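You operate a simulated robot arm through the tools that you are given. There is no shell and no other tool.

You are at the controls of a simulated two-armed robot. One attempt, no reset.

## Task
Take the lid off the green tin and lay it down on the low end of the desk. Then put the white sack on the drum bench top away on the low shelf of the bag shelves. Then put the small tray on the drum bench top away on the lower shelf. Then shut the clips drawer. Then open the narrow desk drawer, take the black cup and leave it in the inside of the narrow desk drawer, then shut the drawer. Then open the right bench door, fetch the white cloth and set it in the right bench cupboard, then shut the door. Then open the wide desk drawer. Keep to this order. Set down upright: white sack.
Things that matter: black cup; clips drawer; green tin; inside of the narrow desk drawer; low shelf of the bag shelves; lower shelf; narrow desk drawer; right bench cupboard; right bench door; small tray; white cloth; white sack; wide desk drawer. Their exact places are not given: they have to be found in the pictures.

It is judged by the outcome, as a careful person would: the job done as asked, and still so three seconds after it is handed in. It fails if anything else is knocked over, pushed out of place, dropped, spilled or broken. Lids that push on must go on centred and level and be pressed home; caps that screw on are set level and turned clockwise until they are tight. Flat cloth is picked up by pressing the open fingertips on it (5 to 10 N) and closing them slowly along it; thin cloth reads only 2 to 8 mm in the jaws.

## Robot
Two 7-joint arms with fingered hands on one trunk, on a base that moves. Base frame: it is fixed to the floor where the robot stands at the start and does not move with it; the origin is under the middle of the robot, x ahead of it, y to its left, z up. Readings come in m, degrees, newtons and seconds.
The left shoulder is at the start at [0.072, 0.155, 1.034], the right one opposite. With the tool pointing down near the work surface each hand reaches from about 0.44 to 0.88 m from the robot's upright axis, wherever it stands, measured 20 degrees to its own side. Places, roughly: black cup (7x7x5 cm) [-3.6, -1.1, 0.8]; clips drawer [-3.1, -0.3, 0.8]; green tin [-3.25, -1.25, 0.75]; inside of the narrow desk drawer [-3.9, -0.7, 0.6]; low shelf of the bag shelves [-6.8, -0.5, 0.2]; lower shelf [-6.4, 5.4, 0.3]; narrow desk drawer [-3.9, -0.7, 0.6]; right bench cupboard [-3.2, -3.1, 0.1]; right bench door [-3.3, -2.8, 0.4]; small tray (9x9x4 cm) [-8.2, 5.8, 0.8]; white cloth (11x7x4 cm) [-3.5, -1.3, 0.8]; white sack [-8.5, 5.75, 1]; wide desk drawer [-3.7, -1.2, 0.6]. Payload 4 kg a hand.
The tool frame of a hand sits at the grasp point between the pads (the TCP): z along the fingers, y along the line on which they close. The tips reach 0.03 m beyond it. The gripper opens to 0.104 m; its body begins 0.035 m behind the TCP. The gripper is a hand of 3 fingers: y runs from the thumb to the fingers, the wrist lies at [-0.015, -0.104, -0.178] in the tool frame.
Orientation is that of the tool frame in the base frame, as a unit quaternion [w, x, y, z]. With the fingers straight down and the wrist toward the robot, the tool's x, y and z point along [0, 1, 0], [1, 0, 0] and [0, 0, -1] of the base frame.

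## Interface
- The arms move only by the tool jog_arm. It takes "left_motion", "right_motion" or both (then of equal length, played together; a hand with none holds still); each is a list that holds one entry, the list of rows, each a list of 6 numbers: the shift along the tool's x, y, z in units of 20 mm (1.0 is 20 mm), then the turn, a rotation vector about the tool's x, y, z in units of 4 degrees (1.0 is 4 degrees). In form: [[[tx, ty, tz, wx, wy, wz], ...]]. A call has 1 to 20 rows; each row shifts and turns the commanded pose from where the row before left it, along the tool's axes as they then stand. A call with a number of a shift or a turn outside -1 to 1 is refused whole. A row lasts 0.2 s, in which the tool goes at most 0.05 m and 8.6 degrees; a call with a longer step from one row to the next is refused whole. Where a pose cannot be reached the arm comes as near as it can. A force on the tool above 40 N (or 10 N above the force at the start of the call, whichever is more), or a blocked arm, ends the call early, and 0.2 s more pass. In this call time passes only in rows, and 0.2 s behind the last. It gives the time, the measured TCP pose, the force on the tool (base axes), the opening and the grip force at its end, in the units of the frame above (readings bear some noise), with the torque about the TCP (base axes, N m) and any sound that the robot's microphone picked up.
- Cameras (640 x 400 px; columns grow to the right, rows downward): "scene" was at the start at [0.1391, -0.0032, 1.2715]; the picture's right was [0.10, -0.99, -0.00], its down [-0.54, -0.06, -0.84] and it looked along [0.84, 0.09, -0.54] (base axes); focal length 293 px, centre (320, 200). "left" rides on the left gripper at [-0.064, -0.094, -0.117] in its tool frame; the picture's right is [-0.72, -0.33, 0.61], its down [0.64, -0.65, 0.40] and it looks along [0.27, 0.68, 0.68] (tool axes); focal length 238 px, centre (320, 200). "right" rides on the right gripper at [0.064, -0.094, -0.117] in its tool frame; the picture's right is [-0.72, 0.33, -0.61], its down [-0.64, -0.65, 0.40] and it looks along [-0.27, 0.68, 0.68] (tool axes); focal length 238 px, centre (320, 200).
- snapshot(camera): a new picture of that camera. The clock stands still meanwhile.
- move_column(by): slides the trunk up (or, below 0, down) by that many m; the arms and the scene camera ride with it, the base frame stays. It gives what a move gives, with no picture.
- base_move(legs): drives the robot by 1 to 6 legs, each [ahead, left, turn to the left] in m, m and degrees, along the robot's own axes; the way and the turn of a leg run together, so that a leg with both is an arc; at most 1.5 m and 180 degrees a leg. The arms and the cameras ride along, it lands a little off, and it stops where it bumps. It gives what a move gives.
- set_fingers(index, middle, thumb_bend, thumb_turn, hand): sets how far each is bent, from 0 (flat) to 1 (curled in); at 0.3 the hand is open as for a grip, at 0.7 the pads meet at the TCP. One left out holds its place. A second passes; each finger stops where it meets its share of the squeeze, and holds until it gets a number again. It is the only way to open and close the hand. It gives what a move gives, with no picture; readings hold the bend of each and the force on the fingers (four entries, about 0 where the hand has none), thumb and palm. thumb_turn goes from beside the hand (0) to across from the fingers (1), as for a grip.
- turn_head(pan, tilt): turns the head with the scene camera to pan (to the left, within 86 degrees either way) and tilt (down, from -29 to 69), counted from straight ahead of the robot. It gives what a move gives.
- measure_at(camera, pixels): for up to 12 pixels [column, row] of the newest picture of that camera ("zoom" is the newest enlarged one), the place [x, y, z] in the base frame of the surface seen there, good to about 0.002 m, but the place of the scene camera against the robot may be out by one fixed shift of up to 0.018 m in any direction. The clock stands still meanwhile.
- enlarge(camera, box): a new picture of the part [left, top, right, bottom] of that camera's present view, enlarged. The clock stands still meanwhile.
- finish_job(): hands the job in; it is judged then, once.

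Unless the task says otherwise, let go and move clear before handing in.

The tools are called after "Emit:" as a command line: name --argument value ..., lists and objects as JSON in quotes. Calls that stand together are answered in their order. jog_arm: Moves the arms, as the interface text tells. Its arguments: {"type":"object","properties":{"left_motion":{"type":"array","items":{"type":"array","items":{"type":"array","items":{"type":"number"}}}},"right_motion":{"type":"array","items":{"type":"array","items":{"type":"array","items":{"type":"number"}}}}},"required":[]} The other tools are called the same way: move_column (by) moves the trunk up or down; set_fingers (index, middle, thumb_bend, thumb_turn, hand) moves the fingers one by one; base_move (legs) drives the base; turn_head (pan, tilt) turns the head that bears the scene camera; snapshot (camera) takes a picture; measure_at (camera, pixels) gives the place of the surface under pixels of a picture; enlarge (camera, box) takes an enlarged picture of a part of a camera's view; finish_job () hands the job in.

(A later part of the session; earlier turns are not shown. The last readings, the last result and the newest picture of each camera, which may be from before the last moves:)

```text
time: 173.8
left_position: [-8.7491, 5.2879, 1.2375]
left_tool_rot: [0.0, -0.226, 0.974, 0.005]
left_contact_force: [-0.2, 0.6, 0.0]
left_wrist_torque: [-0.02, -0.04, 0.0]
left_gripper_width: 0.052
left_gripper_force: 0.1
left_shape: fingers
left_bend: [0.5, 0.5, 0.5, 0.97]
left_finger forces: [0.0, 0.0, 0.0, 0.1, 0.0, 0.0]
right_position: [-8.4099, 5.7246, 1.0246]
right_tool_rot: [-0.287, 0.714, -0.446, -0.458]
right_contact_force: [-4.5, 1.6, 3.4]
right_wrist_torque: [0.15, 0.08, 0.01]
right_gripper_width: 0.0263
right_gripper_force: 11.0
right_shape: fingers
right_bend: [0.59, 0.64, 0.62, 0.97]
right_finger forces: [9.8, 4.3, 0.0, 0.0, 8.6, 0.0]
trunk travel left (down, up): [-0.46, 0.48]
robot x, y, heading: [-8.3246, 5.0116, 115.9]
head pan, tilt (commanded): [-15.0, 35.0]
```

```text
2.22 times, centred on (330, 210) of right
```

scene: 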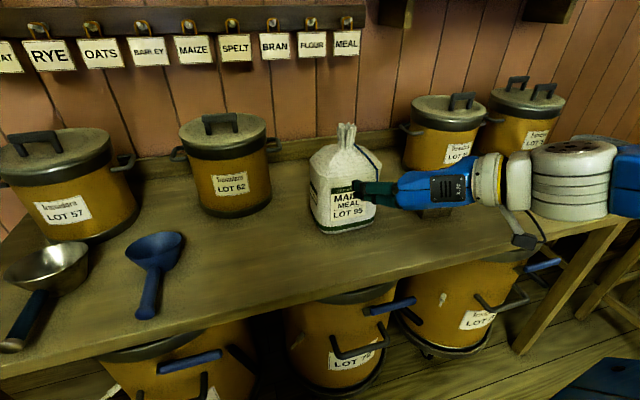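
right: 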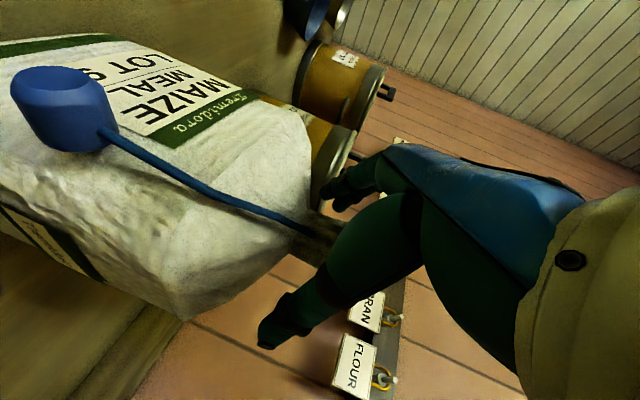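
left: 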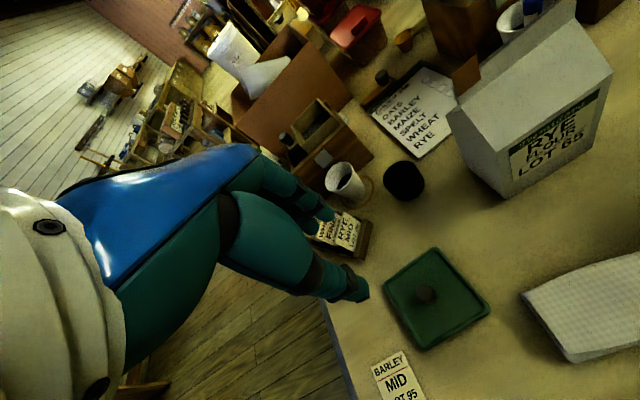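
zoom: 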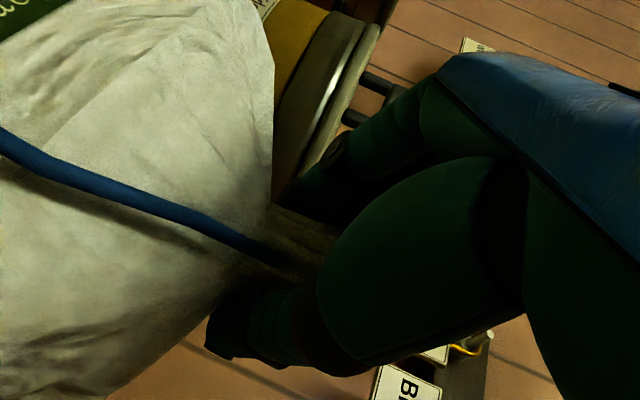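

A solid pinch: index 9.8, middle 4.3, thumb 8.6 N at 2.6 cm. I'll tighten slightly more, then test lift.

Emit:
set_fingers --hand "right" --index 0.75 --middle 0.75 --thumb_bend 0.76

Emit:
jog_arm --right_motion '[[[-0.23, 0, -0.106, 0, 0, 0], [-0.23, 0, -0.106, 0, 0, 0]]]'

Emit:
enlarge --camera "scene" --box '[280, 90, 440, 250]'

```text
time: 174.8
left_position: [-8.7483, 5.2878, 1.2374]
left_tool_rot: [0.0, -0.226, 0.974, 0.006]
left_contact_force: [-0.6, -0.4, 0.7]
left_wrist_torque: [0.01, 0.0, 0.01]
left_gripper_width: 0.0521
left_gripper_force: 0.0
left_shape: fingers
left_bend: [0.5, 0.5, 0.5, 0.97]
left_finger forces: [0.1, 0.0, 0.0, 0.0, 0.0, 0.0]
right_position: [-8.4097, 5.725, 1.0272]
right_tool_rot: [-0.287, 0.714, -0.445, -0.458]
right_contact_force: [-3.7, 2.4, 3.6]
right_wrist_torque: [0.06, -0.04, 0.06]
right_gripper_width: 0.0245
right_gripper_force: 21.6
right_shape: fingers
right_bend: [0.6, 0.65, 0.63, 0.97]
right_finger forces: [14.9, 11.0, 0.0, 0.0, 16.8, 0.0]
trunk travel left (down, up): [-0.46, 0.48]
robot x, y, heading: [-8.3285, 5.0103, 116.1]
head pan, tilt (commanded): [-15.0, 35.0]
```

```text
time: 175.4
left_position: [-8.7462, 5.29, 1.2375]
left_tool_rot: [-0.002, -0.225, 0.974, 0.004]
left_contact_force: [0.5, 0.1, 0.5]
left_wrist_torque: [0.03, -0.03, 0.02]
left_gripper_width: 0.0519
left_gripper_force: 0.0
left_shape: fingers
left_bend: [0.5, 0.5, 0.5, 0.97]
left_finger forces: [0.0, 0.0, 0.0, 0.0, 0.0, 0.0]
right_position: [-8.4074, 5.728, 1.0305]
right_tool_rot: [-0.286, 0.715, -0.447, -0.456]
right_contact_force: [0.2, -0.2, -10.5]
right_wrist_torque: [-0.05, -0.22, 0.01]
right_gripper_width: 0.0245
right_gripper_force: 21.7
right_shape: fingers
right_bend: [0.6, 0.65, 0.63, 0.96]
right_finger forces: [12.2, 14.1, 0.0, 0.0, 16.9, 0.1]
trunk travel left (down, up): [-0.46, 0.48]
robot x, y, heading: [-8.3236, 5.0101, 115.9]
head pan, tilt (commanded): [-15.0, 35.0]
```

```text
2.50 times, centred on (360, 170) of scene
```

zoom: 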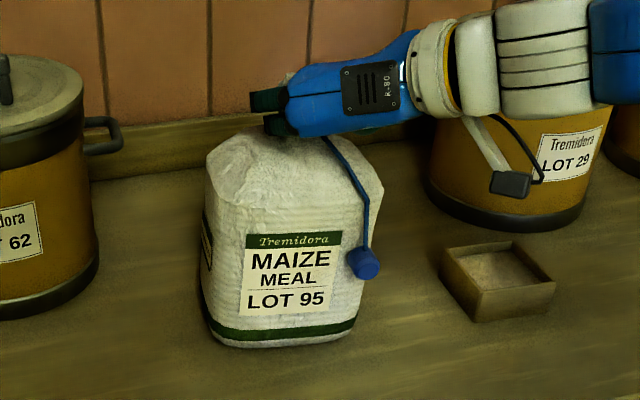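

The hand carries 10.5 N and the grip holds (21.7 N). I'll continue lifting a few centimetres.

Emit:
jog_arm --right_motion '[[[-0.35, 0, -0.163, 0, 0, 0], [-0.35, 0, -0.163, 0, 0, 0], [-0.35, 0, -0.163, 0, 0, 0], [-0.35, 0, -0.163, 0, 0, 0]]]'

Emit:
enlarge --camera "scene" --box '[280, 90, 440, 250]'

Emit:
enlarge --camera "right" --box '[230, 120, 430, 300]'

```text
time: 176.4
left_position: [-8.7473, 5.2893, 1.238]
left_tool_rot: [-0.001, -0.225, 0.974, 0.005]
left_contact_force: [0.0, 0.5, -0.3]
left_wrist_torque: [-0.02, 0.0, -0.04]
left_gripper_width: 0.0517
left_gripper_force: 0.1
left_shape: fingers
left_bend: [0.5, 0.5, 0.5, 0.97]
left_finger forces: [0.1, 0.0, 0.0, 0.0, 0.1, 0.0]
right_position: [-8.4079, 5.727, 1.0642]
right_tool_rot: [-0.286, 0.714, -0.446, -0.458]
right_contact_force: [-0.6, 0.3, -10.2]
right_wrist_torque: [-0.08, -0.15, 0.0]
right_gripper_width: 0.0243
right_gripper_force: 22.3
right_shape: fingers
right_bend: [0.6, 0.66, 0.64, 0.94]
right_finger forces: [13.6, 13.9, 0.0, 0.0, 17.2, 0.0]
trunk travel left (down, up): [-0.46, 0.48]
robot x, y, heading: [-8.3242, 5.0131, 116.2]
head pan, tilt (commanded): [-15.0, 35.0]
```

```text
2.50 times, centred on (360, 170) of scene
```

zoom: 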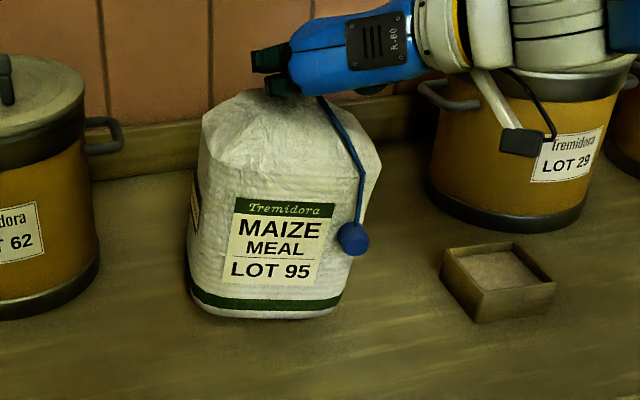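

```text
2.22 times, centred on (330, 210) of right
```

zoom: 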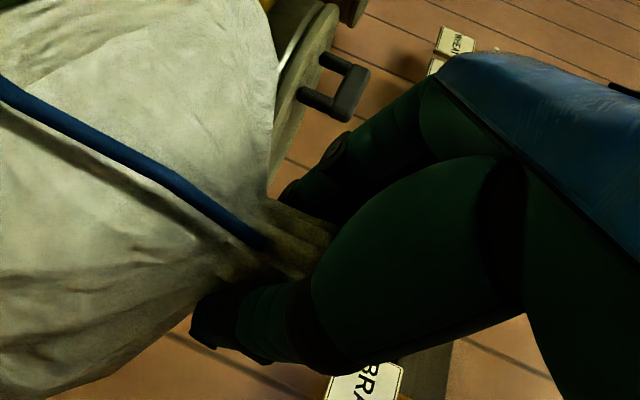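

The sack hangs free (10.2 N). I'll raise the trunk 0.25 m, then back away from the bench and return along the corridor toward the bag shelves.

Emit:
move_column --by 0.25

Emit:
base_move --legs '[[-0.8, 0, 0]]'

Emit:
snapshot --camera "scene"

```text
time: 179.0
left_position: [-8.7486, 5.2905, 1.4865]
left_tool_rot: [-0.002, -0.226, 0.974, 0.004]
left_contact_force: [0.0, 0.2, 0.7]
left_wrist_torque: [0.03, 0.0, -0.03]
left_gripper_width: 0.0518
left_gripper_force: 0.1
left_shape: fingers
left_bend: [0.5, 0.5, 0.5, 0.97]
left_finger forces: [0.1, 0.0, 0.1, 0.1, 0.0, 0.1]
right_position: [-8.4076, 5.7271, 1.3146]
right_tool_rot: [-0.286, 0.714, -0.446, -0.457]
right_contact_force: [0.3, 0.0, -11.3]
right_wrist_torque: [-0.05, -0.19, 0.04]
right_gripper_width: 0.0242
right_gripper_force: 21.6
right_shape: fingers
right_bend: [0.6, 0.66, 0.64, 0.94]
right_finger forces: [13.5, 13.4, 0.1, 0.0, 17.3, 0.0]
trunk travel left (down, up): [-0.71, 0.23]
robot x, y, heading: [-8.323, 5.0084, 115.9]
head pan, tilt (commanded): [-15.0, 35.0]
```

```text
time: 183.2
left_position: [-8.4055, 4.5929, 1.4868]
left_tool_rot: [-0.002, -0.216, 0.976, 0.003]
left_contact_force: [0.1, 0.4, -0.7]
left_wrist_torque: [0.01, 0.0, 0.04]
left_gripper_width: 0.0517
left_gripper_force: 0.1
left_shape: fingers
left_bend: [0.5, 0.5, 0.5, 0.97]
left_finger forces: [0.0, 0.1, 0.0, 0.1, 0.0, 0.0]
right_position: [-8.0583, 5.0232, 1.3129]
right_tool_rot: [-0.289, 0.711, -0.453, -0.454]
right_contact_force: [0.6, 1.1, -11.2]
right_wrist_torque: [-0.09, -0.16, -0.03]
right_gripper_width: 0.0239
right_gripper_force: 22.1
right_shape: fingers
right_bend: [0.6, 0.66, 0.64, 0.94]
right_finger forces: [13.2, 12.9, 0.0, 0.0, 17.5, 0.0]
trunk travel left (down, up): [-0.71, 0.23]
robot x, y, heading: [-7.9883, 4.3004, 115.0]
head pan, tilt (commanded): [-15.0, 35.0]
```

```text
taken
```

scene: 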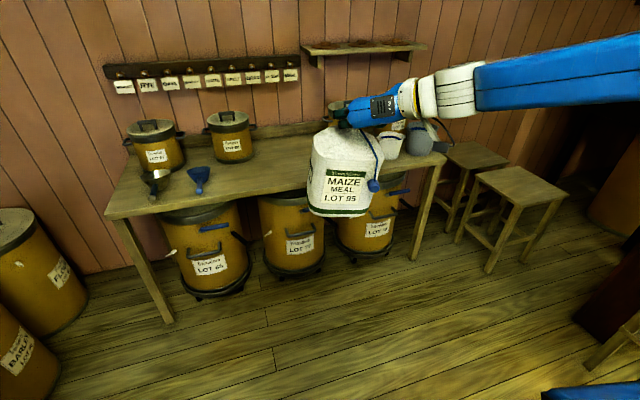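

Sack rides well (11 N load). I'll back along the corridor in stages.

Emit:
base_move --legs '[[-1.5, 0.33, 1.4], [-1.5, 0, 0], [-1.2, 0, 0]]'

Emit:
turn_head --pan 60 --tilt 35

Emit:
snapshot --camera "scene"

```text
refused: leg 1 is longer than a leg can be; nothing moved
```

```text
time: 184.7
left_position: [-8.4034, 4.5879, 1.4875]
left_tool_rot: [-0.001, -0.216, 0.976, 0.005]
left_contact_force: [0.4, 0.0, 0.4]
left_wrist_torque: [0.0, 0.01, -0.01]
left_gripper_width: 0.0517
left_gripper_force: 0.1
left_shape: fingers
left_bend: [0.5, 0.5, 0.5, 0.97]
left_finger forces: [0.0, 0.0, 0.1, 0.0, 0.1, 0.0]
right_position: [-8.056, 5.0186, 1.3158]
right_tool_rot: [-0.29, 0.71, -0.453, -0.455]
right_contact_force: [-0.3, 0.0, -11.3]
right_wrist_torque: [-0.09, -0.17, -0.04]
right_gripper_width: 0.0239
right_gripper_force: 21.2
right_shape: fingers
right_bend: [0.6, 0.66, 0.64, 0.94]
right_finger forces: [13.1, 12.4, 0.0, 0.0, 17.7, 0.0]
trunk travel left (down, up): [-0.71, 0.23]
robot x, y, heading: [-7.9852, 4.301, 114.9]
head pan, tilt (commanded): [60.0, 35.0]
```

```text
taken
```

scene: 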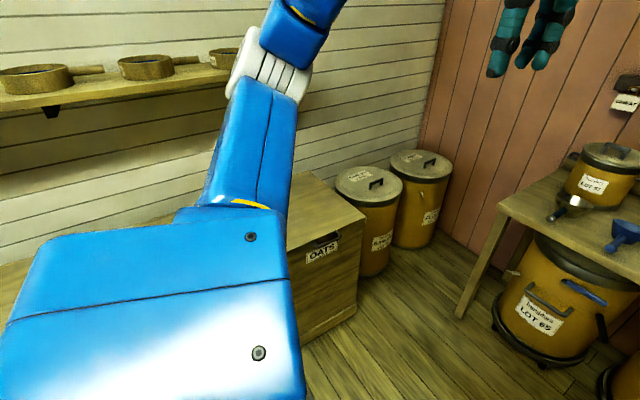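

Leg was slightly too long; I'll use shorter legs.

Emit:
base_move --legs '[[-1.3, 0.33, 1.4], [-1.4, 0, 0], [-1.4, 0, 0]]'

Emit:
turn_head --pan 75 --tilt 35

Emit:
snapshot --camera "scene"

```text
time: 204.7
left_position: [-6.8699, 0.7294, 1.4882]
left_tool_rot: [-0.002, -0.235, 0.972, 0.005]
left_contact_force: [-0.4, 0.0, 0.6]
left_wrist_torque: [0.03, 0.0, 0.0]
left_gripper_width: 0.0517
left_gripper_force: 0.1
left_shape: fingers
left_bend: [0.5, 0.5, 0.5, 0.97]
left_finger forces: [0.1, 0.1, 0.0, 0.1, 0.0, 0.1]
right_position: [-6.5401, 1.1735, 1.3146]
right_tool_rot: [-0.281, 0.718, -0.44, -0.46]
right_contact_force: [-0.6, -0.8, -11.9]
right_wrist_torque: [-0.1, -0.16, -0.01]
right_gripper_width: 0.0241
right_gripper_force: 20.9
right_shape: fingers
right_bend: [0.6, 0.66, 0.64, 0.94]
right_finger forces: [12.7, 11.3, 0.1, 0.0, 17.7, 0.1]
trunk travel left (down, up): [-0.71, 0.23]
robot x, y, heading: [-6.4453, 0.4577, 117.1]
head pan, tilt (commanded): [60.0, 35.0]
```

```text
time: 205.5
left_position: [-6.8698, 0.726, 1.4892]
left_tool_rot: [-0.001, -0.235, 0.972, 0.006]
left_contact_force: [0.2, -0.5, 0.7]
left_wrist_torque: [0.0, 0.0, 0.01]
left_gripper_width: 0.0512
left_gripper_force: 0.1
left_shape: fingers
left_bend: [0.5, 0.5, 0.5, 0.97]
left_finger forces: [0.1, 0.0, 0.0, 0.0, 0.0, 0.0]
right_position: [-6.539, 1.171, 1.3163]
right_tool_rot: [-0.283, 0.719, -0.438, -0.46]
right_contact_force: [0.6, -0.1, -10.6]
right_wrist_torque: [-0.03, -0.16, 0.02]
right_gripper_width: 0.0233
right_gripper_force: 20.4
right_shape: fingers
right_bend: [0.6, 0.66, 0.64, 0.94]
right_finger forces: [12.3, 10.3, 0.0, 0.0, 18.0, 0.0]
trunk travel left (down, up): [-0.71, 0.23]
robot x, y, heading: [-6.4428, 0.4586, 117.4]
head pan, tilt (commanded): [75.0, 35.0]
```

```text
taken
```

scene: 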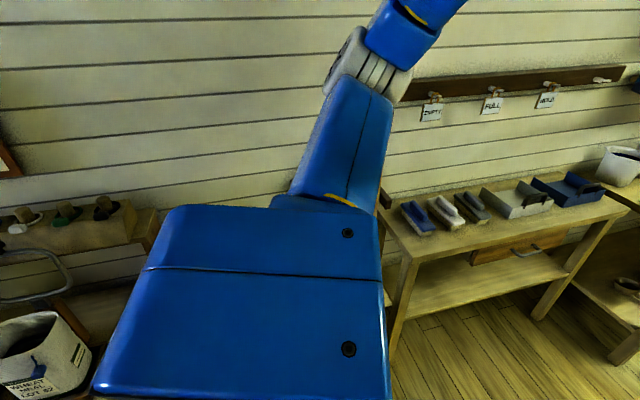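

I'm at room-lateral 1.58, e2≈3.0. The middle finger force is drifting down (10 N), so I'll check the grip and tighten slightly.

Emit:
snapshot --camera "right"

Emit:
set_fingers --hand "right" --index 0.78 --middle 0.8 --thumb_bend 0.78

Emit:
snapshot --camera "right"

```text
taken
```

right: 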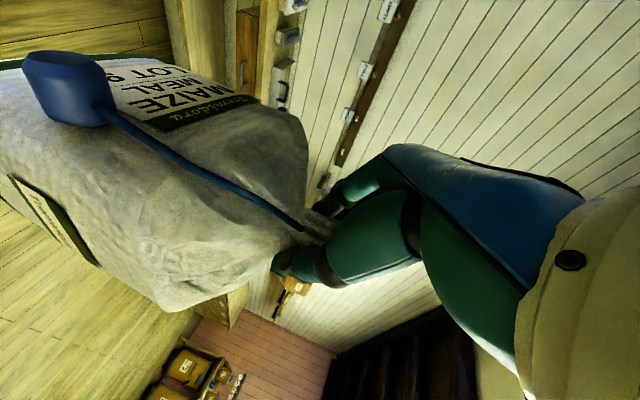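

```text
time: 206.5
left_position: [-6.8673, 0.7262, 1.4905]
left_tool_rot: [-0.001, -0.235, 0.972, 0.006]
left_contact_force: [0.2, 0.5, 0.0]
left_wrist_torque: [0.02, -0.01, -0.01]
left_gripper_width: 0.0518
left_gripper_force: 0.1
left_shape: fingers
left_bend: [0.5, 0.5, 0.5, 0.97]
left_finger forces: [0.0, 0.0, 0.1, 0.0, 0.0, 0.0]
right_position: [-6.5377, 1.1712, 1.3165]
right_tool_rot: [-0.282, 0.717, -0.439, -0.462]
right_contact_force: [0.1, 0.3, -11.1]
right_wrist_torque: [-0.08, -0.12, 0.02]
right_gripper_width: 0.0218
right_gripper_force: 21.4
right_shape: fingers
right_bend: [0.6, 0.66, 0.65, 0.94]
right_finger forces: [11.1, 8.6, 0.0, 0.0, 22.8, 0.0]
trunk travel left (down, up): [-0.71, 0.23]
robot x, y, heading: [-6.4437, 0.4559, 117.0]
head pan, tilt (commanded): [75.0, 35.0]
```

```text
taken
```

right: 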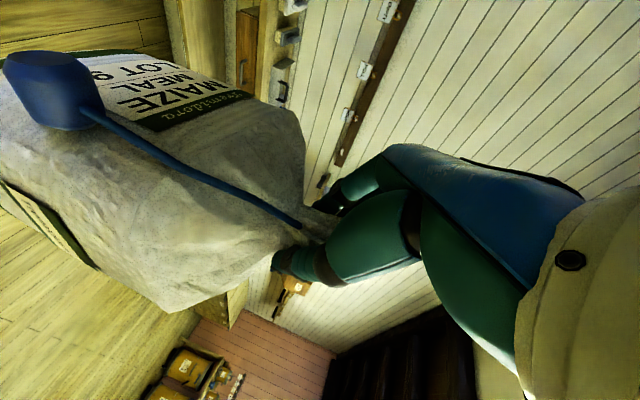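

The grip holds (21 N). I'll continue back out of the corridor and turn to view the bag shelves from the front-left.

Emit:
base_move --legs '[[-1.25, 0.02, 0], [-0.6, -0.4, 0], [0, 0, 40]]'

Emit:
turn_head --pan 10 --tilt 30

Emit:
move_column --by -0.35

Emit:
snapshot --camera "scene"

```text
time: 218.2
left_position: [-5.7445, -1.0781, 1.4884]
left_tool_rot: [-0.005, -0.569, 0.822, 0.004]
left_contact_force: [0.2, 0.4, 0.1]
left_wrist_torque: [-0.01, 0.03, 0.05]
left_gripper_width: 0.0516
left_gripper_force: 0.0
left_shape: fingers
left_bend: [0.5, 0.5, 0.5, 0.97]
left_finger forces: [0.0, 0.0, 0.0, 0.0, 0.1, 0.1]
right_position: [-5.7975, -0.5263, 1.3165]
right_tool_rot: [-0.098, 0.827, -0.152, -0.532]
right_contact_force: [1.6, -0.6, -12.0]
right_wrist_torque: [0.02, -0.15, 0.0]
right_gripper_width: 0.0213
right_gripper_force: 20.3
right_shape: fingers
right_bend: [0.6, 0.67, 0.65, 0.94]
right_finger forces: [10.6, 8.1, 0.0, 0.0, 22.1, 0.1]
trunk travel left (down, up): [-0.71, 0.23]
robot x, y, heading: [-5.2495, -0.9912, 159.2]
head pan, tilt (commanded): [75.0, 35.0]
```

```text
time: 219.6
left_position: [-5.7426, -1.0794, 1.4904]
left_tool_rot: [-0.005, -0.569, 0.823, 0.006]
left_contact_force: [0.5, 0.9, -0.2]
left_wrist_torque: [-0.01, -0.02, -0.01]
left_gripper_width: 0.0519
left_gripper_force: 0.1
left_shape: fingers
left_bend: [0.5, 0.5, 0.5, 0.97]
left_finger forces: [0.1, 0.1, 0.1, 0.0, 0.0, 0.0]
right_position: [-5.7958, -0.5275, 1.3162]
right_tool_rot: [-0.099, 0.827, -0.152, -0.532]
right_contact_force: [-0.6, 0.3, -10.9]
right_wrist_torque: [0.02, -0.17, 0.0]
right_gripper_width: 0.0214
right_gripper_force: 20.2
right_shape: fingers
right_bend: [0.6, 0.67, 0.65, 0.93]
right_finger forces: [10.8, 8.0, 0.0, 0.0, 22.2, 0.1]
trunk travel left (down, up): [-0.71, 0.23]
robot x, y, heading: [-5.2504, -0.9953, 159.3]
head pan, tilt (commanded): [10.0, 30.0]
```

```text
time: 223.0
left_position: [-5.7418, -1.0793, 1.1402]
left_tool_rot: [-0.003, -0.569, 0.823, 0.005]
left_contact_force: [-0.5, 0.2, -0.4]
left_wrist_torque: [0.02, -0.02, 0.02]
left_gripper_width: 0.0519
left_gripper_force: 0.1
left_shape: fingers
left_bend: [0.5, 0.5, 0.5, 0.97]
left_finger forces: [0.0, 0.1, 0.0, 0.0, 0.1, 0.1]
right_position: [-5.7949, -0.5295, 0.9678]
right_tool_rot: [-0.098, 0.827, -0.152, -0.532]
right_contact_force: [0.3, 0.2, -10.7]
right_wrist_torque: [0.05, -0.13, -0.02]
right_gripper_width: 0.0212
right_gripper_force: 20.1
right_shape: fingers
right_bend: [0.59, 0.67, 0.65, 0.93]
right_finger forces: [10.9, 8.0, 0.1, 0.0, 22.0, 0.0]
trunk travel left (down, up): [-0.36, 0.58]
robot x, y, heading: [-5.2508, -0.992, 159.6]
head pan, tilt (commanded): [10.0, 30.0]
```

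```text
taken
```

scene: 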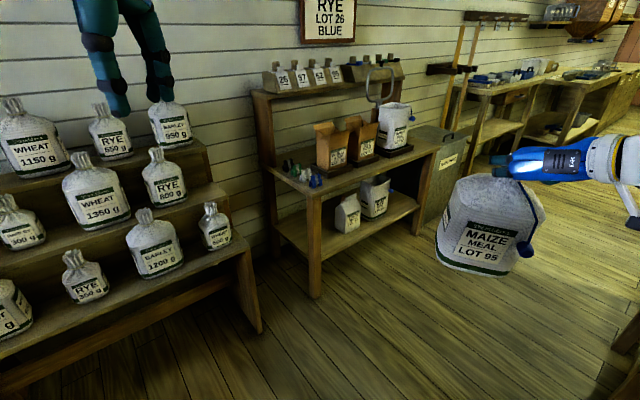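

Bag shelves seen: low shelf holds a small carton (345,215) and a sack (375,195); free space left of them and at right. I'll enlarge and measure.

Emit:
enlarge --camera "scene" --box '[240, 100, 460, 310]'

Emit:
measure_at --camera "scene" --pixels '[[315, 290], [316, 235], [310, 190], [280, 222], [300, 235], [320, 240], [345, 230], [360, 225], [385, 215], [405, 212], [415, 230], [330, 222]]'

```text
1.90 times, centred on (350, 205) of scene
```

zoom: 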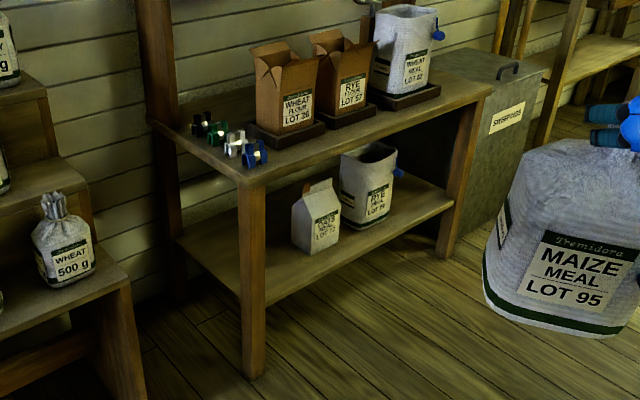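

```text
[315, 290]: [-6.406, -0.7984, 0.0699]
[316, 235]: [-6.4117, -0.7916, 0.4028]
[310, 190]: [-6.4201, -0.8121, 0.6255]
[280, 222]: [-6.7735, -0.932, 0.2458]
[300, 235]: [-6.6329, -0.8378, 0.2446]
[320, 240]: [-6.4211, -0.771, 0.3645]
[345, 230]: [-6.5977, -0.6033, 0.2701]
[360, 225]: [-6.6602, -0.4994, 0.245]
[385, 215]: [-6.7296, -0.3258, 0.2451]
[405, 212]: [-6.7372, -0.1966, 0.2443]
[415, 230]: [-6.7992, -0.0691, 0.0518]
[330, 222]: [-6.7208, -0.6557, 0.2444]
```

Low shelf surface z≈0.245, right free bay beyond the existing sack. I'll enlarge that part to get the existing sack's right edge.

Emit:
enlarge --camera "scene" --box '[330, 160, 440, 240]'

Emit:
measure_at --camera "zoom" --pixels '[[60, 260], [130, 250], [170, 240], [280, 240], [330, 215], [325, 150], [300, 250], [450, 230], [480, 200], [540, 270], [520, 100], [370, 220]]'

```text
5.00 times, centred on (385, 200) of scene
```

zoom: 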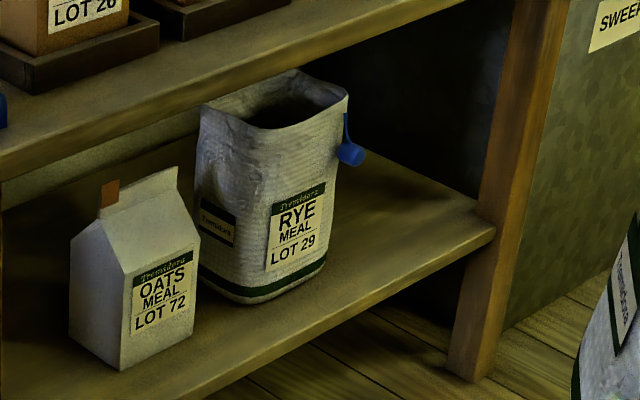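

```text
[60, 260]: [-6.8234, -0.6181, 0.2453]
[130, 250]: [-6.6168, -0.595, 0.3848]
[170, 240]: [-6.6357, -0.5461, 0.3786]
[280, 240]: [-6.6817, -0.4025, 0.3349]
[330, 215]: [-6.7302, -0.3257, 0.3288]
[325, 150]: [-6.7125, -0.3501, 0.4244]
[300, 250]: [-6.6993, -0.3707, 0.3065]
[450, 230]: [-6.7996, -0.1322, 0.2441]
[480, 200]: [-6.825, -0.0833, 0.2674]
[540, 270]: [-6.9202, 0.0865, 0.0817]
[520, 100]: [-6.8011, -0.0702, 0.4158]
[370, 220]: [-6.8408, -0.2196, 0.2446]
```

Both bays are about 0.22 m wide; the left one (between left post and OATS carton) allows a better stance. I'll measure the held sack's actual width and tilt.

Emit:
enlarge --camera "scene" --box '[420, 130, 620, 290]'

Emit:
measure_at --camera "zoom" --pixels '[[60, 320], [290, 365], [75, 350], [200, 355], [270, 345], [150, 150], [330, 170], [110, 180], [360, 230], [250, 130], [240, 350], [330, 200]]'

```text
2.50 times, centred on (520, 210) of scene
```

zoom: 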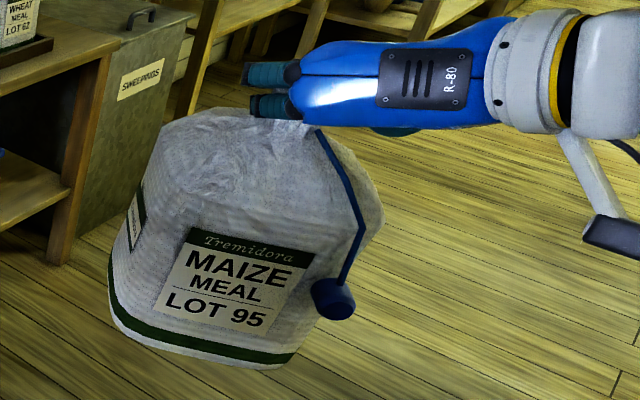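

```text
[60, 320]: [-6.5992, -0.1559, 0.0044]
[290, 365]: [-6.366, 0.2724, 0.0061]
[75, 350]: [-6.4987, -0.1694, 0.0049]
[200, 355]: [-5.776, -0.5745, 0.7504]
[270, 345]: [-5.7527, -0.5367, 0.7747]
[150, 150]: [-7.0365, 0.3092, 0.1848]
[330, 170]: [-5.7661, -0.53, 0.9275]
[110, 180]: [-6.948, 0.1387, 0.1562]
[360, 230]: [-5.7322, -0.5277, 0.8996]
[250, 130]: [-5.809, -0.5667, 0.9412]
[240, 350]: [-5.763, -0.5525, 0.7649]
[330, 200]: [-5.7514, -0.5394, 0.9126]
```

The apparent slant is mostly perspective. I'll verify uprightness by measuring points on the front face from top to bottom.

Emit:
measure_at --camera "zoom" --pixels '[[250, 240], [235, 280], [215, 325], [205, 345], [180, 240], [150, 320], [310, 250], [290, 330], [125, 300], [115, 260], [285, 100], [310, 130]]'

```text
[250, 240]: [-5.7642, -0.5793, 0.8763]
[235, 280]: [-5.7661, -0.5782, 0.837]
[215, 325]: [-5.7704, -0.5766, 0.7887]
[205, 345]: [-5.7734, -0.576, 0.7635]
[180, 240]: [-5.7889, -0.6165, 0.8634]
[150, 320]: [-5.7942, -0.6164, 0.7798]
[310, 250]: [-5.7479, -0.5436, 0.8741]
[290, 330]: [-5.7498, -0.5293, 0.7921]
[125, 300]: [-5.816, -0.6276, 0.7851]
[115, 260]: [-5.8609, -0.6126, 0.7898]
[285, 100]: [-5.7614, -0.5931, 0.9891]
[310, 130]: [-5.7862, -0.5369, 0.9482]
```

Front face is near vertical (about 5° off) and the sack is ~12.5 cm wide. I'll measure the left bay more precisely: carton's left face and the left post.

Emit:
enlarge --camera "scene" --box '[270, 170, 370, 300]'

Emit:
measure_at --camera "zoom" --pixels '[[335, 120], [335, 180], [330, 220], [365, 150], [300, 100], [275, 150], [270, 250], [240, 120], [200, 160], [300, 220], [300, 40], [380, 200]]'

```text
3.08 times, centred on (320, 235) of scene
```

zoom: 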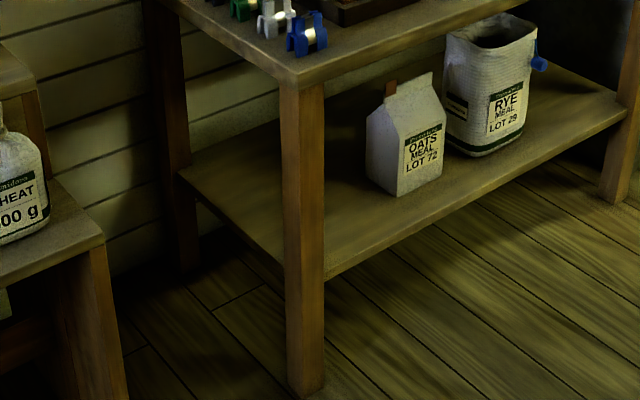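

```text
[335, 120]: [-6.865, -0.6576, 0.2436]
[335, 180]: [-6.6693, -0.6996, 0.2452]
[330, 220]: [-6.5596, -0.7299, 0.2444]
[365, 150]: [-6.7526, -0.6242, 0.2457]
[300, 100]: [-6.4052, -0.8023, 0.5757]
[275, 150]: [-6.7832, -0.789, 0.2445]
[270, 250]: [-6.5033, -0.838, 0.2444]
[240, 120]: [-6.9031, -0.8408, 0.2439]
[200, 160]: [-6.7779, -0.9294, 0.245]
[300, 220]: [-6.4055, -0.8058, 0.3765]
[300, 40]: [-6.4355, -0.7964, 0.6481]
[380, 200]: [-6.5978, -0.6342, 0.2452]
```

The left bay spans ~0.23 m (post to carton) for a ~0.13 m sack. I'll check the neighbouring bottle shelf's corner for arm clearance before moving in.

Emit:
measure_at --camera "scene" --pixels '[[258, 330], [245, 255], [200, 140], [100, 330], [170, 110], [230, 240]]'

```text
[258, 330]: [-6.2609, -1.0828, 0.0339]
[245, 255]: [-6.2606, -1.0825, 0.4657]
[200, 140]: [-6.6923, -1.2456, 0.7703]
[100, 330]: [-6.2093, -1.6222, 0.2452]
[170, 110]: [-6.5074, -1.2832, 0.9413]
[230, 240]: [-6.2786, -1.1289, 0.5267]
```

Bottle shelf corner is clear of my planned stance. I'll lift/retract the left hand, turn to face the shelves, and pull the sack closer to the body.

Emit:
jog_arm --left_motion '[[[0, -0.6, -0.8, 0, 0, 0], [0, -0.6, -0.8, 0, 0, 0], [0, -0.6, -0.8, 0, 0, 0], [0, -0.6, -0.8, 0, 0, 0], [0, -0.6, -0.8, 0, 0, 0], [0, -0.6, -0.8, 0, 0, 0], [0, -0.6, -0.8, 0, 0, 0], [0, -0.6, -0.8, 0, 0, 0], [0, 0, -0.8, 0, 0, 0], [0, 0, -0.8, 0, 0, 0], [0, 0, -0.8, 0, 0, 0]]]' --right_motion '[[[0.4, 0, -0.856, 0, 0, 0], [0.4, 0, -0.856, 0, 0, 0], [0.4, 0, -0.856, 0, 0, 0], [0.4, 0, -0.856, 0, 0, 0], [0.4, 0, -0.856, 0, 0, 0], [0.4, 0, -0.856, 0, 0, 0], [0.4, 0, -0.856, 0, 0, 0], [0.4, 0, -0.856, 0, 0, 0], [0.4, 0, -0.856, 0, 0, 0], [0.4, 0, -0.856, 0, 0, 0], [0.4, 0, -0.856, 0, 0, 0]]]'

Emit:
base_move --legs '[[0, 0, 47]]'

Emit:
snapshot --camera "scene"

```text
time: 225.4
left_position: [-5.648, -1.1153, 1.3142]
left_tool_rot: [-0.006, -0.568, 0.823, 0.007]
left_contact_force: [-0.5, -0.1, 0.0]
left_wrist_torque: [-0.03, 0.0, -0.04]
left_gripper_width: 0.0519
left_gripper_force: 0.1
left_shape: fingers
left_bend: [0.5, 0.5, 0.5, 0.97]
left_finger forces: [0.0, 0.1, 0.0, 0.0, 0.0, 0.0]
right_position: [-5.6002, -0.6031, 0.9644]
right_tool_rot: [-0.096, 0.826, -0.153, -0.533]
right_contact_force: [-0.3, -0.5, -11.5]
right_wrist_torque: [-0.02, -0.17, 0.04]
right_gripper_width: 0.0209
right_gripper_force: 19.6
right_shape: fingers
right_bend: [0.6, 0.67, 0.66, 0.93]
right_finger forces: [10.5, 7.9, 0.0, 0.0, 21.2, 0.0]
trunk travel left (down, up): [-0.36, 0.58]
robot x, y, heading: [-5.2486, -0.9914, 159.2]
head pan, tilt (commanded): [10.0, 30.0]
```

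```text
time: 227.9
left_position: [-5.4333, -1.3662, 1.3139]
left_tool_rot: [0.007, 0.85, -0.527, -0.005]
left_contact_force: [-0.4, 0.0, -0.4]
left_wrist_torque: [0.02, 0.01, -0.01]
left_gripper_width: 0.0517
left_gripper_force: 0.0
left_shape: fingers
left_bend: [0.5, 0.5, 0.5, 0.97]
left_finger forces: [0.1, 0.0, 0.0, 0.0, 0.1, 0.0]
right_position: [-5.7753, -0.9832, 0.9641]
right_tool_rot: [0.123, 0.819, 0.191, -0.528]
right_contact_force: [0.1, 0.4, -11.5]
right_wrist_torque: [0.12, -0.05, -0.03]
right_gripper_width: 0.0203
right_gripper_force: 19.2
right_shape: fingers
right_bend: [0.6, 0.67, 0.66, 0.93]
right_finger forces: [9.9, 7.4, 0.0, 0.0, 21.6, 0.0]
trunk travel left (down, up): [-0.36, 0.58]
robot x, y, heading: [-5.2462, -0.9943, -153.6]
head pan, tilt (commanded): [10.0, 30.0]
```

```text
taken
```

scene: 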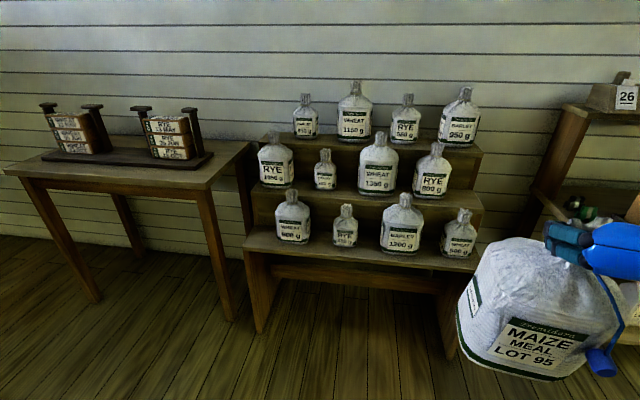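

Facing the shelves at heading 206.4. I'll lower the trunk fully, step forward 0.3 and strafe right 0.63 into the corridor, staying clear of the shelf fronts.

Emit:
move_column --by -0.355

Emit:
base_move --legs '[[0.3, 0, 0], [0, -0.63, 0]]'

Emit:
turn_head --pan -25 --tilt 25

Emit:
snapshot --camera "scene"

```text
time: 231.4
left_position: [-5.4324, -1.367, 0.959]
left_tool_rot: [0.007, 0.85, -0.527, -0.004]
left_contact_force: [-0.3, 1.3, -1.4]
left_wrist_torque: [-0.03, 0.02, -0.02]
left_gripper_width: 0.0517
left_gripper_force: 0.0
left_shape: fingers
left_bend: [0.5, 0.5, 0.5, 0.97]
left_finger forces: [0.0, 0.0, 0.0, 0.1, 0.0, 0.0]
right_position: [-5.774, -0.9834, 0.6109]
right_tool_rot: [0.123, 0.819, 0.19, -0.528]
right_contact_force: [-0.4, -0.1, -10.4]
right_wrist_torque: [0.11, -0.03, 0.02]
right_gripper_width: 0.0203
right_gripper_force: 19.9
right_shape: fingers
right_bend: [0.6, 0.67, 0.66, 0.93]
right_finger forces: [10.2, 7.4, 0.0, 0.0, 21.4, 0.0]
trunk travel left (down, up): [-0.005, 0.935]
robot x, y, heading: [-5.2498, -0.993, -154.0]
head pan, tilt (commanded): [10.0, 30.0]
```

```text
time: 236.6
left_position: [-5.9779, -0.9363, 0.9589]
left_tool_rot: [0.006, 0.853, -0.522, -0.004]
left_contact_force: [0.0, 0.5, -0.9]
left_wrist_torque: [0.02, -0.01, -0.01]
left_gripper_width: 0.0517
left_gripper_force: 0.1
left_shape: fingers
left_bend: [0.5, 0.5, 0.5, 0.97]
left_finger forces: [0.0, 0.0, 0.1, 0.1, 0.1, 0.0]
right_position: [-6.3253, -0.5586, 0.6111]
right_tool_rot: [0.125, 0.817, 0.196, -0.527]
right_contact_force: [0.1, -0.5, -11.1]
right_wrist_torque: [0.11, -0.04, -0.01]
right_gripper_width: 0.0199
right_gripper_force: 19.6
right_shape: fingers
right_bend: [0.6, 0.67, 0.67, 0.93]
right_finger forces: [10.2, 7.3, 0.0, 0.0, 21.9, 0.0]
trunk travel left (down, up): [-0.005, 0.935]
robot x, y, heading: [-5.8043, -0.5607, -152.5]
head pan, tilt (commanded): [10.0, 30.0]
```

```text
time: 237.6
left_position: [-5.9786, -0.9358, 0.9598]
left_tool_rot: [0.008, 0.853, -0.522, -0.004]
left_contact_force: [0.5, -0.2, 0.2]
left_wrist_torque: [-0.03, -0.01, -0.03]
left_gripper_width: 0.0517
left_gripper_force: 0.0
left_shape: fingers
left_bend: [0.5, 0.5, 0.5, 0.97]
left_finger forces: [0.0, 0.0, 0.0, 0.0, 0.0, 0.0]
right_position: [-6.3267, -0.5562, 0.6112]
right_tool_rot: [0.127, 0.817, 0.196, -0.527]
right_contact_force: [-0.6, -0.4, -11.5]
right_wrist_torque: [0.08, -0.04, 0.02]
right_gripper_width: 0.0194
right_gripper_force: 19.0
right_shape: fingers
right_bend: [0.6, 0.67, 0.67, 0.93]
right_finger forces: [10.0, 7.2, 0.1, 0.0, 21.2, 0.0]
trunk travel left (down, up): [-0.005, 0.935]
robot x, y, heading: [-5.8011, -0.5606, -153.2]
head pan, tilt (commanded): [-25.0, 25.0]
```

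```text
taken
```

scene: 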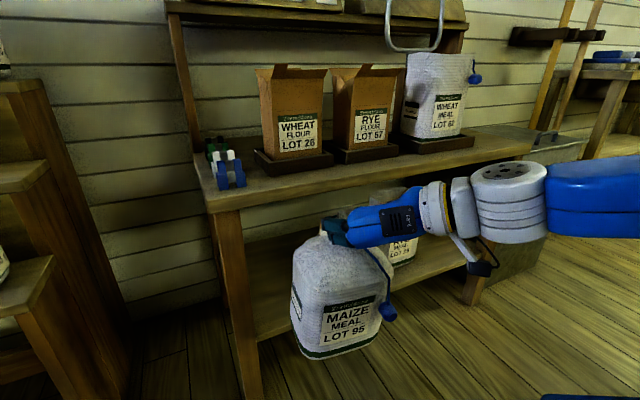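

The sack is right in front of the left bay. I'll measure sack edges, post and board from this view, then lower the arm.

Emit:
jog_arm --right_motion '[[[0.815, 0, 0.381, 0, 0, 0], [0.815, 0, 0.381, 0, 0, 0], [0.815, 0, 0.381, 0, 0, 0], [0.815, 0, 0.381, 0, 0, 0], [0.815, 0, 0.381, 0, 0, 0], [0.815, 0, 0.381, 0, 0, 0], [0.815, 0, 0.381, 0, 0, 0]]]'

Emit:
snapshot --camera "scene"

Emit:
measure_at --camera "scene" --pixels '[[230, 290], [238, 300], [228, 205], [300, 340], [345, 350], [375, 340], [300, 300], [380, 300], [340, 250], [420, 250], [270, 300], [400, 190]]'

```text
time: 239.2
left_position: [-5.9789, -0.9361, 0.9598]
left_tool_rot: [0.008, 0.853, -0.521, -0.003]
left_contact_force: [-0.4, -0.5, -0.5]
left_wrist_torque: [0.02, 0.01, -0.03]
left_gripper_width: 0.0517
left_gripper_force: 0.2
left_shape: fingers
left_bend: [0.5, 0.5, 0.5, 0.97]
left_finger forces: [0.1, 0.0, 0.0, 0.1, 0.1, 0.1]
right_position: [-6.3317, -0.5609, 0.5173]
right_tool_rot: [0.125, 0.819, 0.198, -0.524]
right_contact_force: [-0.5, -0.4, -10.6]
right_wrist_torque: [0.07, -0.07, 0.02]
right_gripper_width: 0.0194
right_gripper_force: 19.1
right_shape: fingers
right_bend: [0.6, 0.71, 0.67, 0.93]
right_finger forces: [10.0, 7.2, 0.0, 0.1, 21.0, 0.0]
right hand out of reach, approached as far as the arm can: row 5, 6, 7
trunk travel left (down, up): [-0.005, 0.935]
robot x, y, heading: [-5.8039, -0.557, -152.9]
head pan, tilt (commanded): [-25.0, 25.0]
```

```text
taken
```

scene: 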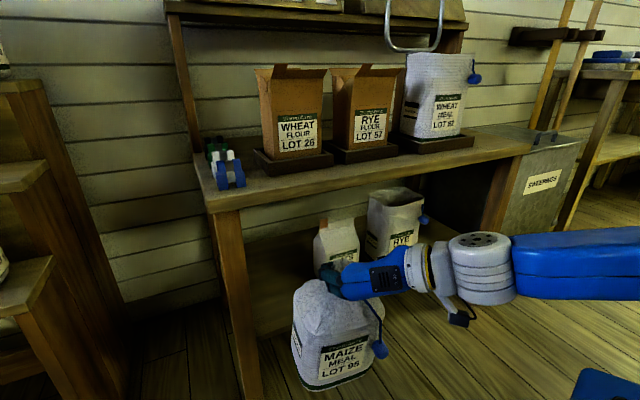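

```text
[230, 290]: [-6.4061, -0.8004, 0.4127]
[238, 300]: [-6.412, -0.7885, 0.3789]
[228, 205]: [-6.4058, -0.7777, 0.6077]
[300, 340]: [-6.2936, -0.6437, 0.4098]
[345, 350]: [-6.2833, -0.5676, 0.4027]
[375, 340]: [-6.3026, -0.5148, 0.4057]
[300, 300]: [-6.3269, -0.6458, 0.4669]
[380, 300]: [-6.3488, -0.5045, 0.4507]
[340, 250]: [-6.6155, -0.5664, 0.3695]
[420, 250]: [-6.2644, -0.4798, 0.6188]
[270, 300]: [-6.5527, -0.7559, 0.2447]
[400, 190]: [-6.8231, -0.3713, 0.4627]
```

The arm limit stopped lowering at z 0.517 near the body; the sack bottom (~0.295) still clears the shelf. Sack needs ~1.5 cm left; I'll extend 0.10 m forward with that shift and re-check.

Emit:
jog_arm --right_motion '[[[-0.4, 0.15, 0.856, 0, 0, 0], [-0.4, 0.15, 0.856, 0, 0, 0], [-0.4, 0.15, 0.856, 0, 0, 0], [-0.4, 0.15, 0.856, 0, 0, 0], [-0.4, 0.15, 0.856, 0, 0, 0]]]'

Emit:
snapshot --camera "scene"

Emit:
snapshot --camera "right"

```text
time: 240.4
left_position: [-5.9796, -0.9369, 0.9586]
left_tool_rot: [0.007, 0.853, -0.522, -0.004]
left_contact_force: [-0.6, 0.3, 0.8]
left_wrist_torque: [0.0, 0.0, -0.02]
left_gripper_width: 0.0519
left_gripper_force: 0.1
left_shape: fingers
left_bend: [0.5, 0.5, 0.5, 0.97]
left_finger forces: [0.0, 0.1, 0.0, 0.1, 0.0, 0.0]
right_position: [-6.3824, -0.6006, 0.5135]
right_tool_rot: [0.125, 0.819, 0.196, -0.525]
right_contact_force: [-0.9, 0.2, -11.7]
right_wrist_torque: [0.08, 0.14, -0.04]
right_gripper_width: 0.0175
right_gripper_force: 23.7
right_shape: fingers
right_bend: [0.71, 0.72, 0.68, 0.93]
right_finger forces: [15.0, 8.2, 0.2, 0.1, 24.4, 0.0]
right hand out of reach, approached as far as the arm can: row 2, 3, 4
trunk travel left (down, up): [-0.005, 0.935]
robot x, y, heading: [-5.8044, -0.5576, -153.0]
head pan, tilt (commanded): [-25.0, 25.0]
```

```text
taken
```

scene: 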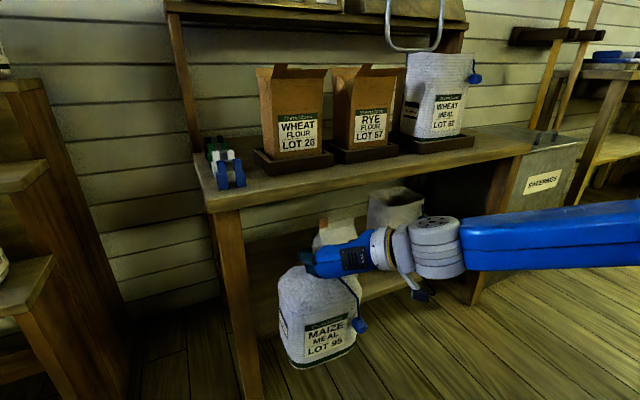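

```text
taken
```

right: 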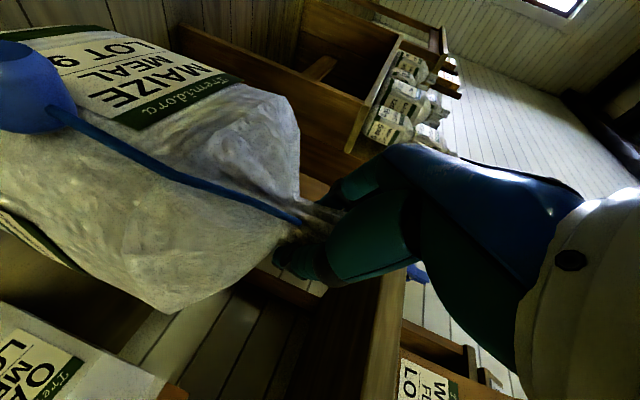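

Extension is near the arm's limit, so I'll use the base for the remaining 0.2 m forward. First I'll check the wrist top and board underside heights for clearance.

Emit:
measure_at --camera "scene" --pixels '[[435, 220], [410, 235], [380, 235], [360, 243], [500, 215], [600, 205], [240, 212], [330, 195], [430, 178], [320, 258], [300, 360], [335, 350]]'

```text
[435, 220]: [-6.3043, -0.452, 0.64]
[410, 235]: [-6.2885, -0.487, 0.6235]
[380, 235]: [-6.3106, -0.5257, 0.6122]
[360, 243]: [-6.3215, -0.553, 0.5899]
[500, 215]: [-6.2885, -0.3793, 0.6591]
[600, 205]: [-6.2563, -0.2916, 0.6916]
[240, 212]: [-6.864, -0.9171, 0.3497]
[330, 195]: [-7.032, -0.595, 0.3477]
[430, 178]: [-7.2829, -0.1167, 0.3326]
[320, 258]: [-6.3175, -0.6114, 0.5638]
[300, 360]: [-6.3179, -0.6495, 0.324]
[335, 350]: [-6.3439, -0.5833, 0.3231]
```

The wrist top is at z≈0.61–0.64, level with the board, so I must get lower before entering. I'll test lowering a little at this extended position.

Emit:
jog_arm --right_motion '[[[0.5, 0, 0.25, 0, 0, 0], [0.5, 0, 0.25, 0, 0, 0]]]'

```text
time: 241.0
left_position: [-5.9789, -0.9363, 0.9592]
left_tool_rot: [0.006, 0.853, -0.521, -0.003]
left_contact_force: [0.5, 0.0, 0.3]
left_wrist_torque: [-0.01, 0.02, 0.01]
left_gripper_width: 0.0517
left_gripper_force: 0.0
left_shape: fingers
left_bend: [0.5, 0.5, 0.5, 0.97]
left_finger forces: [0.0, 0.1, 0.0, 0.0, 0.0, 0.0]
right_position: [-6.3819, -0.6056, 0.509]
right_tool_rot: [0.127, 0.82, 0.194, -0.524]
right_contact_force: [0.6, -0.2, -11.5]
right_wrist_torque: [0.0, -0.02, 0.03]
right_gripper_width: 0.0175
right_gripper_force: 21.9
right_shape: fingers
right_bend: [0.71, 0.71, 0.68, 0.93]
right_finger forces: [13.3, 7.8, 0.0, 0.0, 22.6, 0.0]
right hand out of reach, approached as far as the arm can: row 1, 2
trunk travel left (down, up): [-0.005, 0.935]
robot x, y, heading: [-5.8057, -0.5608, -152.9]
head pan, tilt (commanded): [-25.0, 25.0]
```

The arm bottoms out near z 0.51 at this pitch (wrist at shoulder height). I'll steepen the hand by 20° so the TCP can get lower with the wrist where it is.

Emit:
jog_arm --right_motion '[[[0, 0, 0, 0, 1, 0], [0, 0, 0, 0, 1, 0], [0, 0, 0, 0, 1, 0], [0, 0, 0, 0, 1, 0], [0, 0, 0, 0, 1, 0]]]'

Emit:
snapshot --camera "scene"

```text
time: 242.2
left_position: [-5.9786, -0.9375, 0.9584]
left_tool_rot: [0.007, 0.853, -0.521, -0.004]
left_contact_force: [0.1, -0.2, -0.5]
left_wrist_torque: [0.0, -0.01, -0.04]
left_gripper_width: 0.0518
left_gripper_force: 0.1
left_shape: fingers
left_bend: [0.5, 0.5, 0.5, 0.97]
left_finger forces: [0.1, 0.1, 0.0, 0.0, 0.0, 0.1]
right_position: [-6.3399, -0.6382, 0.5027]
right_tool_rot: [0.105, 0.885, 0.215, -0.4]
right_contact_force: [0.6, -0.4, -11.1]
right_wrist_torque: [-0.06, 0.16, -0.04]
right_gripper_width: 0.0172
right_gripper_force: 24.5
right_shape: fingers
right_bend: [0.71, 0.72, 0.68, 0.93]
right_finger forces: [15.8, 7.6, 0.0, 0.0, 25.5, 0.0]
right hand out of reach, approached as far as the arm can: row 2, 4, 5
trunk travel left (down, up): [-0.005, 0.935]
robot x, y, heading: [-5.8036, -0.5612, -152.8]
head pan, tilt (commanded): [-25.0, 25.0]
```

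```text
taken
```

scene: 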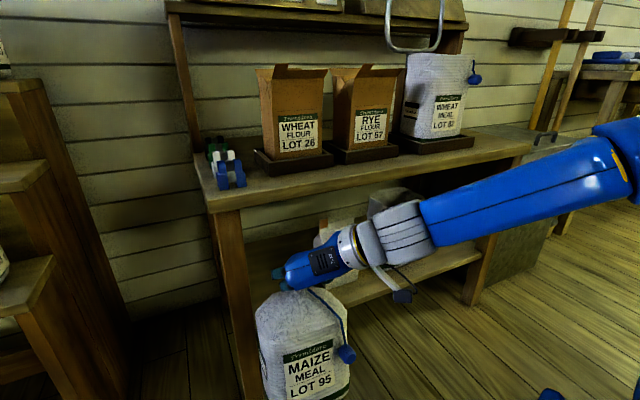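

The orientation is now ~41° down, with TCP at z 0.503. I'll test forward extension at this pitch.

Emit:
jog_arm --right_motion '[[[-0.5, 0, 0.57, 0, 0, 0], [-0.5, 0, 0.57, 0, 0, 0], [-0.5, 0, 0.57, 0, 0, 0]]]'

```text
time: 243.0
left_position: [-5.978, -0.936, 0.9581]
left_tool_rot: [0.007, 0.853, -0.521, -0.004]
left_contact_force: [-0.3, 0.0, -1.4]
left_wrist_torque: [-0.02, 0.03, -0.03]
left_gripper_width: 0.0516
left_gripper_force: 0.1
left_shape: fingers
left_bend: [0.5, 0.5, 0.5, 0.97]
left_finger forces: [0.1, 0.0, 0.0, 0.0, 0.1, 0.1]
right_position: [-6.3808, -0.6613, 0.5038]
right_tool_rot: [0.104, 0.884, 0.217, -0.401]
right_contact_force: [-1.1, -0.2, -11.5]
right_wrist_torque: [-0.1, 0.25, 0.0]
right_gripper_width: 0.0172
right_gripper_force: 27.3
right_shape: fingers
right_bend: [0.71, 0.72, 0.68, 0.93]
right_finger forces: [18.1, 8.3, 0.0, 0.0, 28.0, 0.0]
trunk travel left (down, up): [-0.005, 0.935]
robot x, y, heading: [-5.803, -0.5615, -152.8]
head pan, tilt (commanded): [-25.0, 25.0]
```

Forward works without limit flags. Now I'll try lowering 4 cm.

Emit:
jog_arm --right_motion '[[[0.377, 0, 0.328, 0, 0, 0], [0.377, 0, 0.328, 0, 0, 0], [0.377, 0, 0.328, 0, 0, 0], [0.377, 0, 0.328, 0, 0, 0]]]'

Emit:
snapshot --camera "scene"

```text
time: 244.0
left_position: [-5.9789, -0.9355, 0.9595]
left_tool_rot: [0.007, 0.853, -0.522, -0.004]
left_contact_force: [1.3, -0.4, 0.2]
left_wrist_torque: [-0.02, -0.01, -0.03]
left_gripper_width: 0.0515
left_gripper_force: 0.0
left_shape: fingers
left_bend: [0.5, 0.5, 0.5, 0.97]
left_finger forces: [0.1, 0.0, 0.0, 0.0, 0.1, 0.1]
right_position: [-6.3799, -0.6611, 0.4635]
right_tool_rot: [0.104, 0.885, 0.217, -0.399]
right_contact_force: [0.4, 0.7, -11.3]
right_wrist_torque: [-0.09, 0.28, 0.01]
right_gripper_width: 0.0174
right_gripper_force: 26.9
right_shape: fingers
right_bend: [0.71, 0.72, 0.68, 0.93]
right_finger forces: [17.8, 8.3, 0.0, 0.0, 27.1, 0.0]
trunk travel left (down, up): [-0.005, 0.935]
robot x, y, heading: [-5.8015, -0.5609, -153.0]
head pan, tilt (commanded): [-25.0, 25.0]
```

```text
taken
```

scene: 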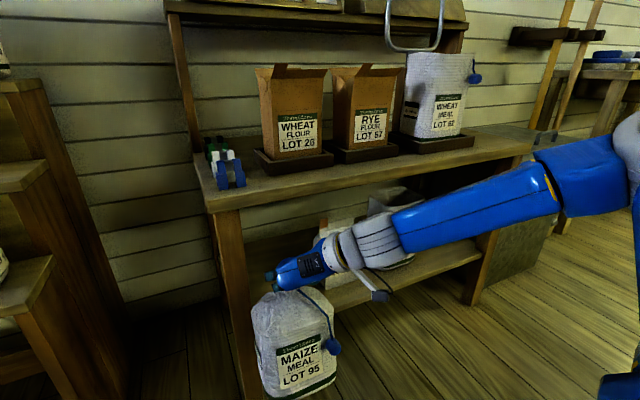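

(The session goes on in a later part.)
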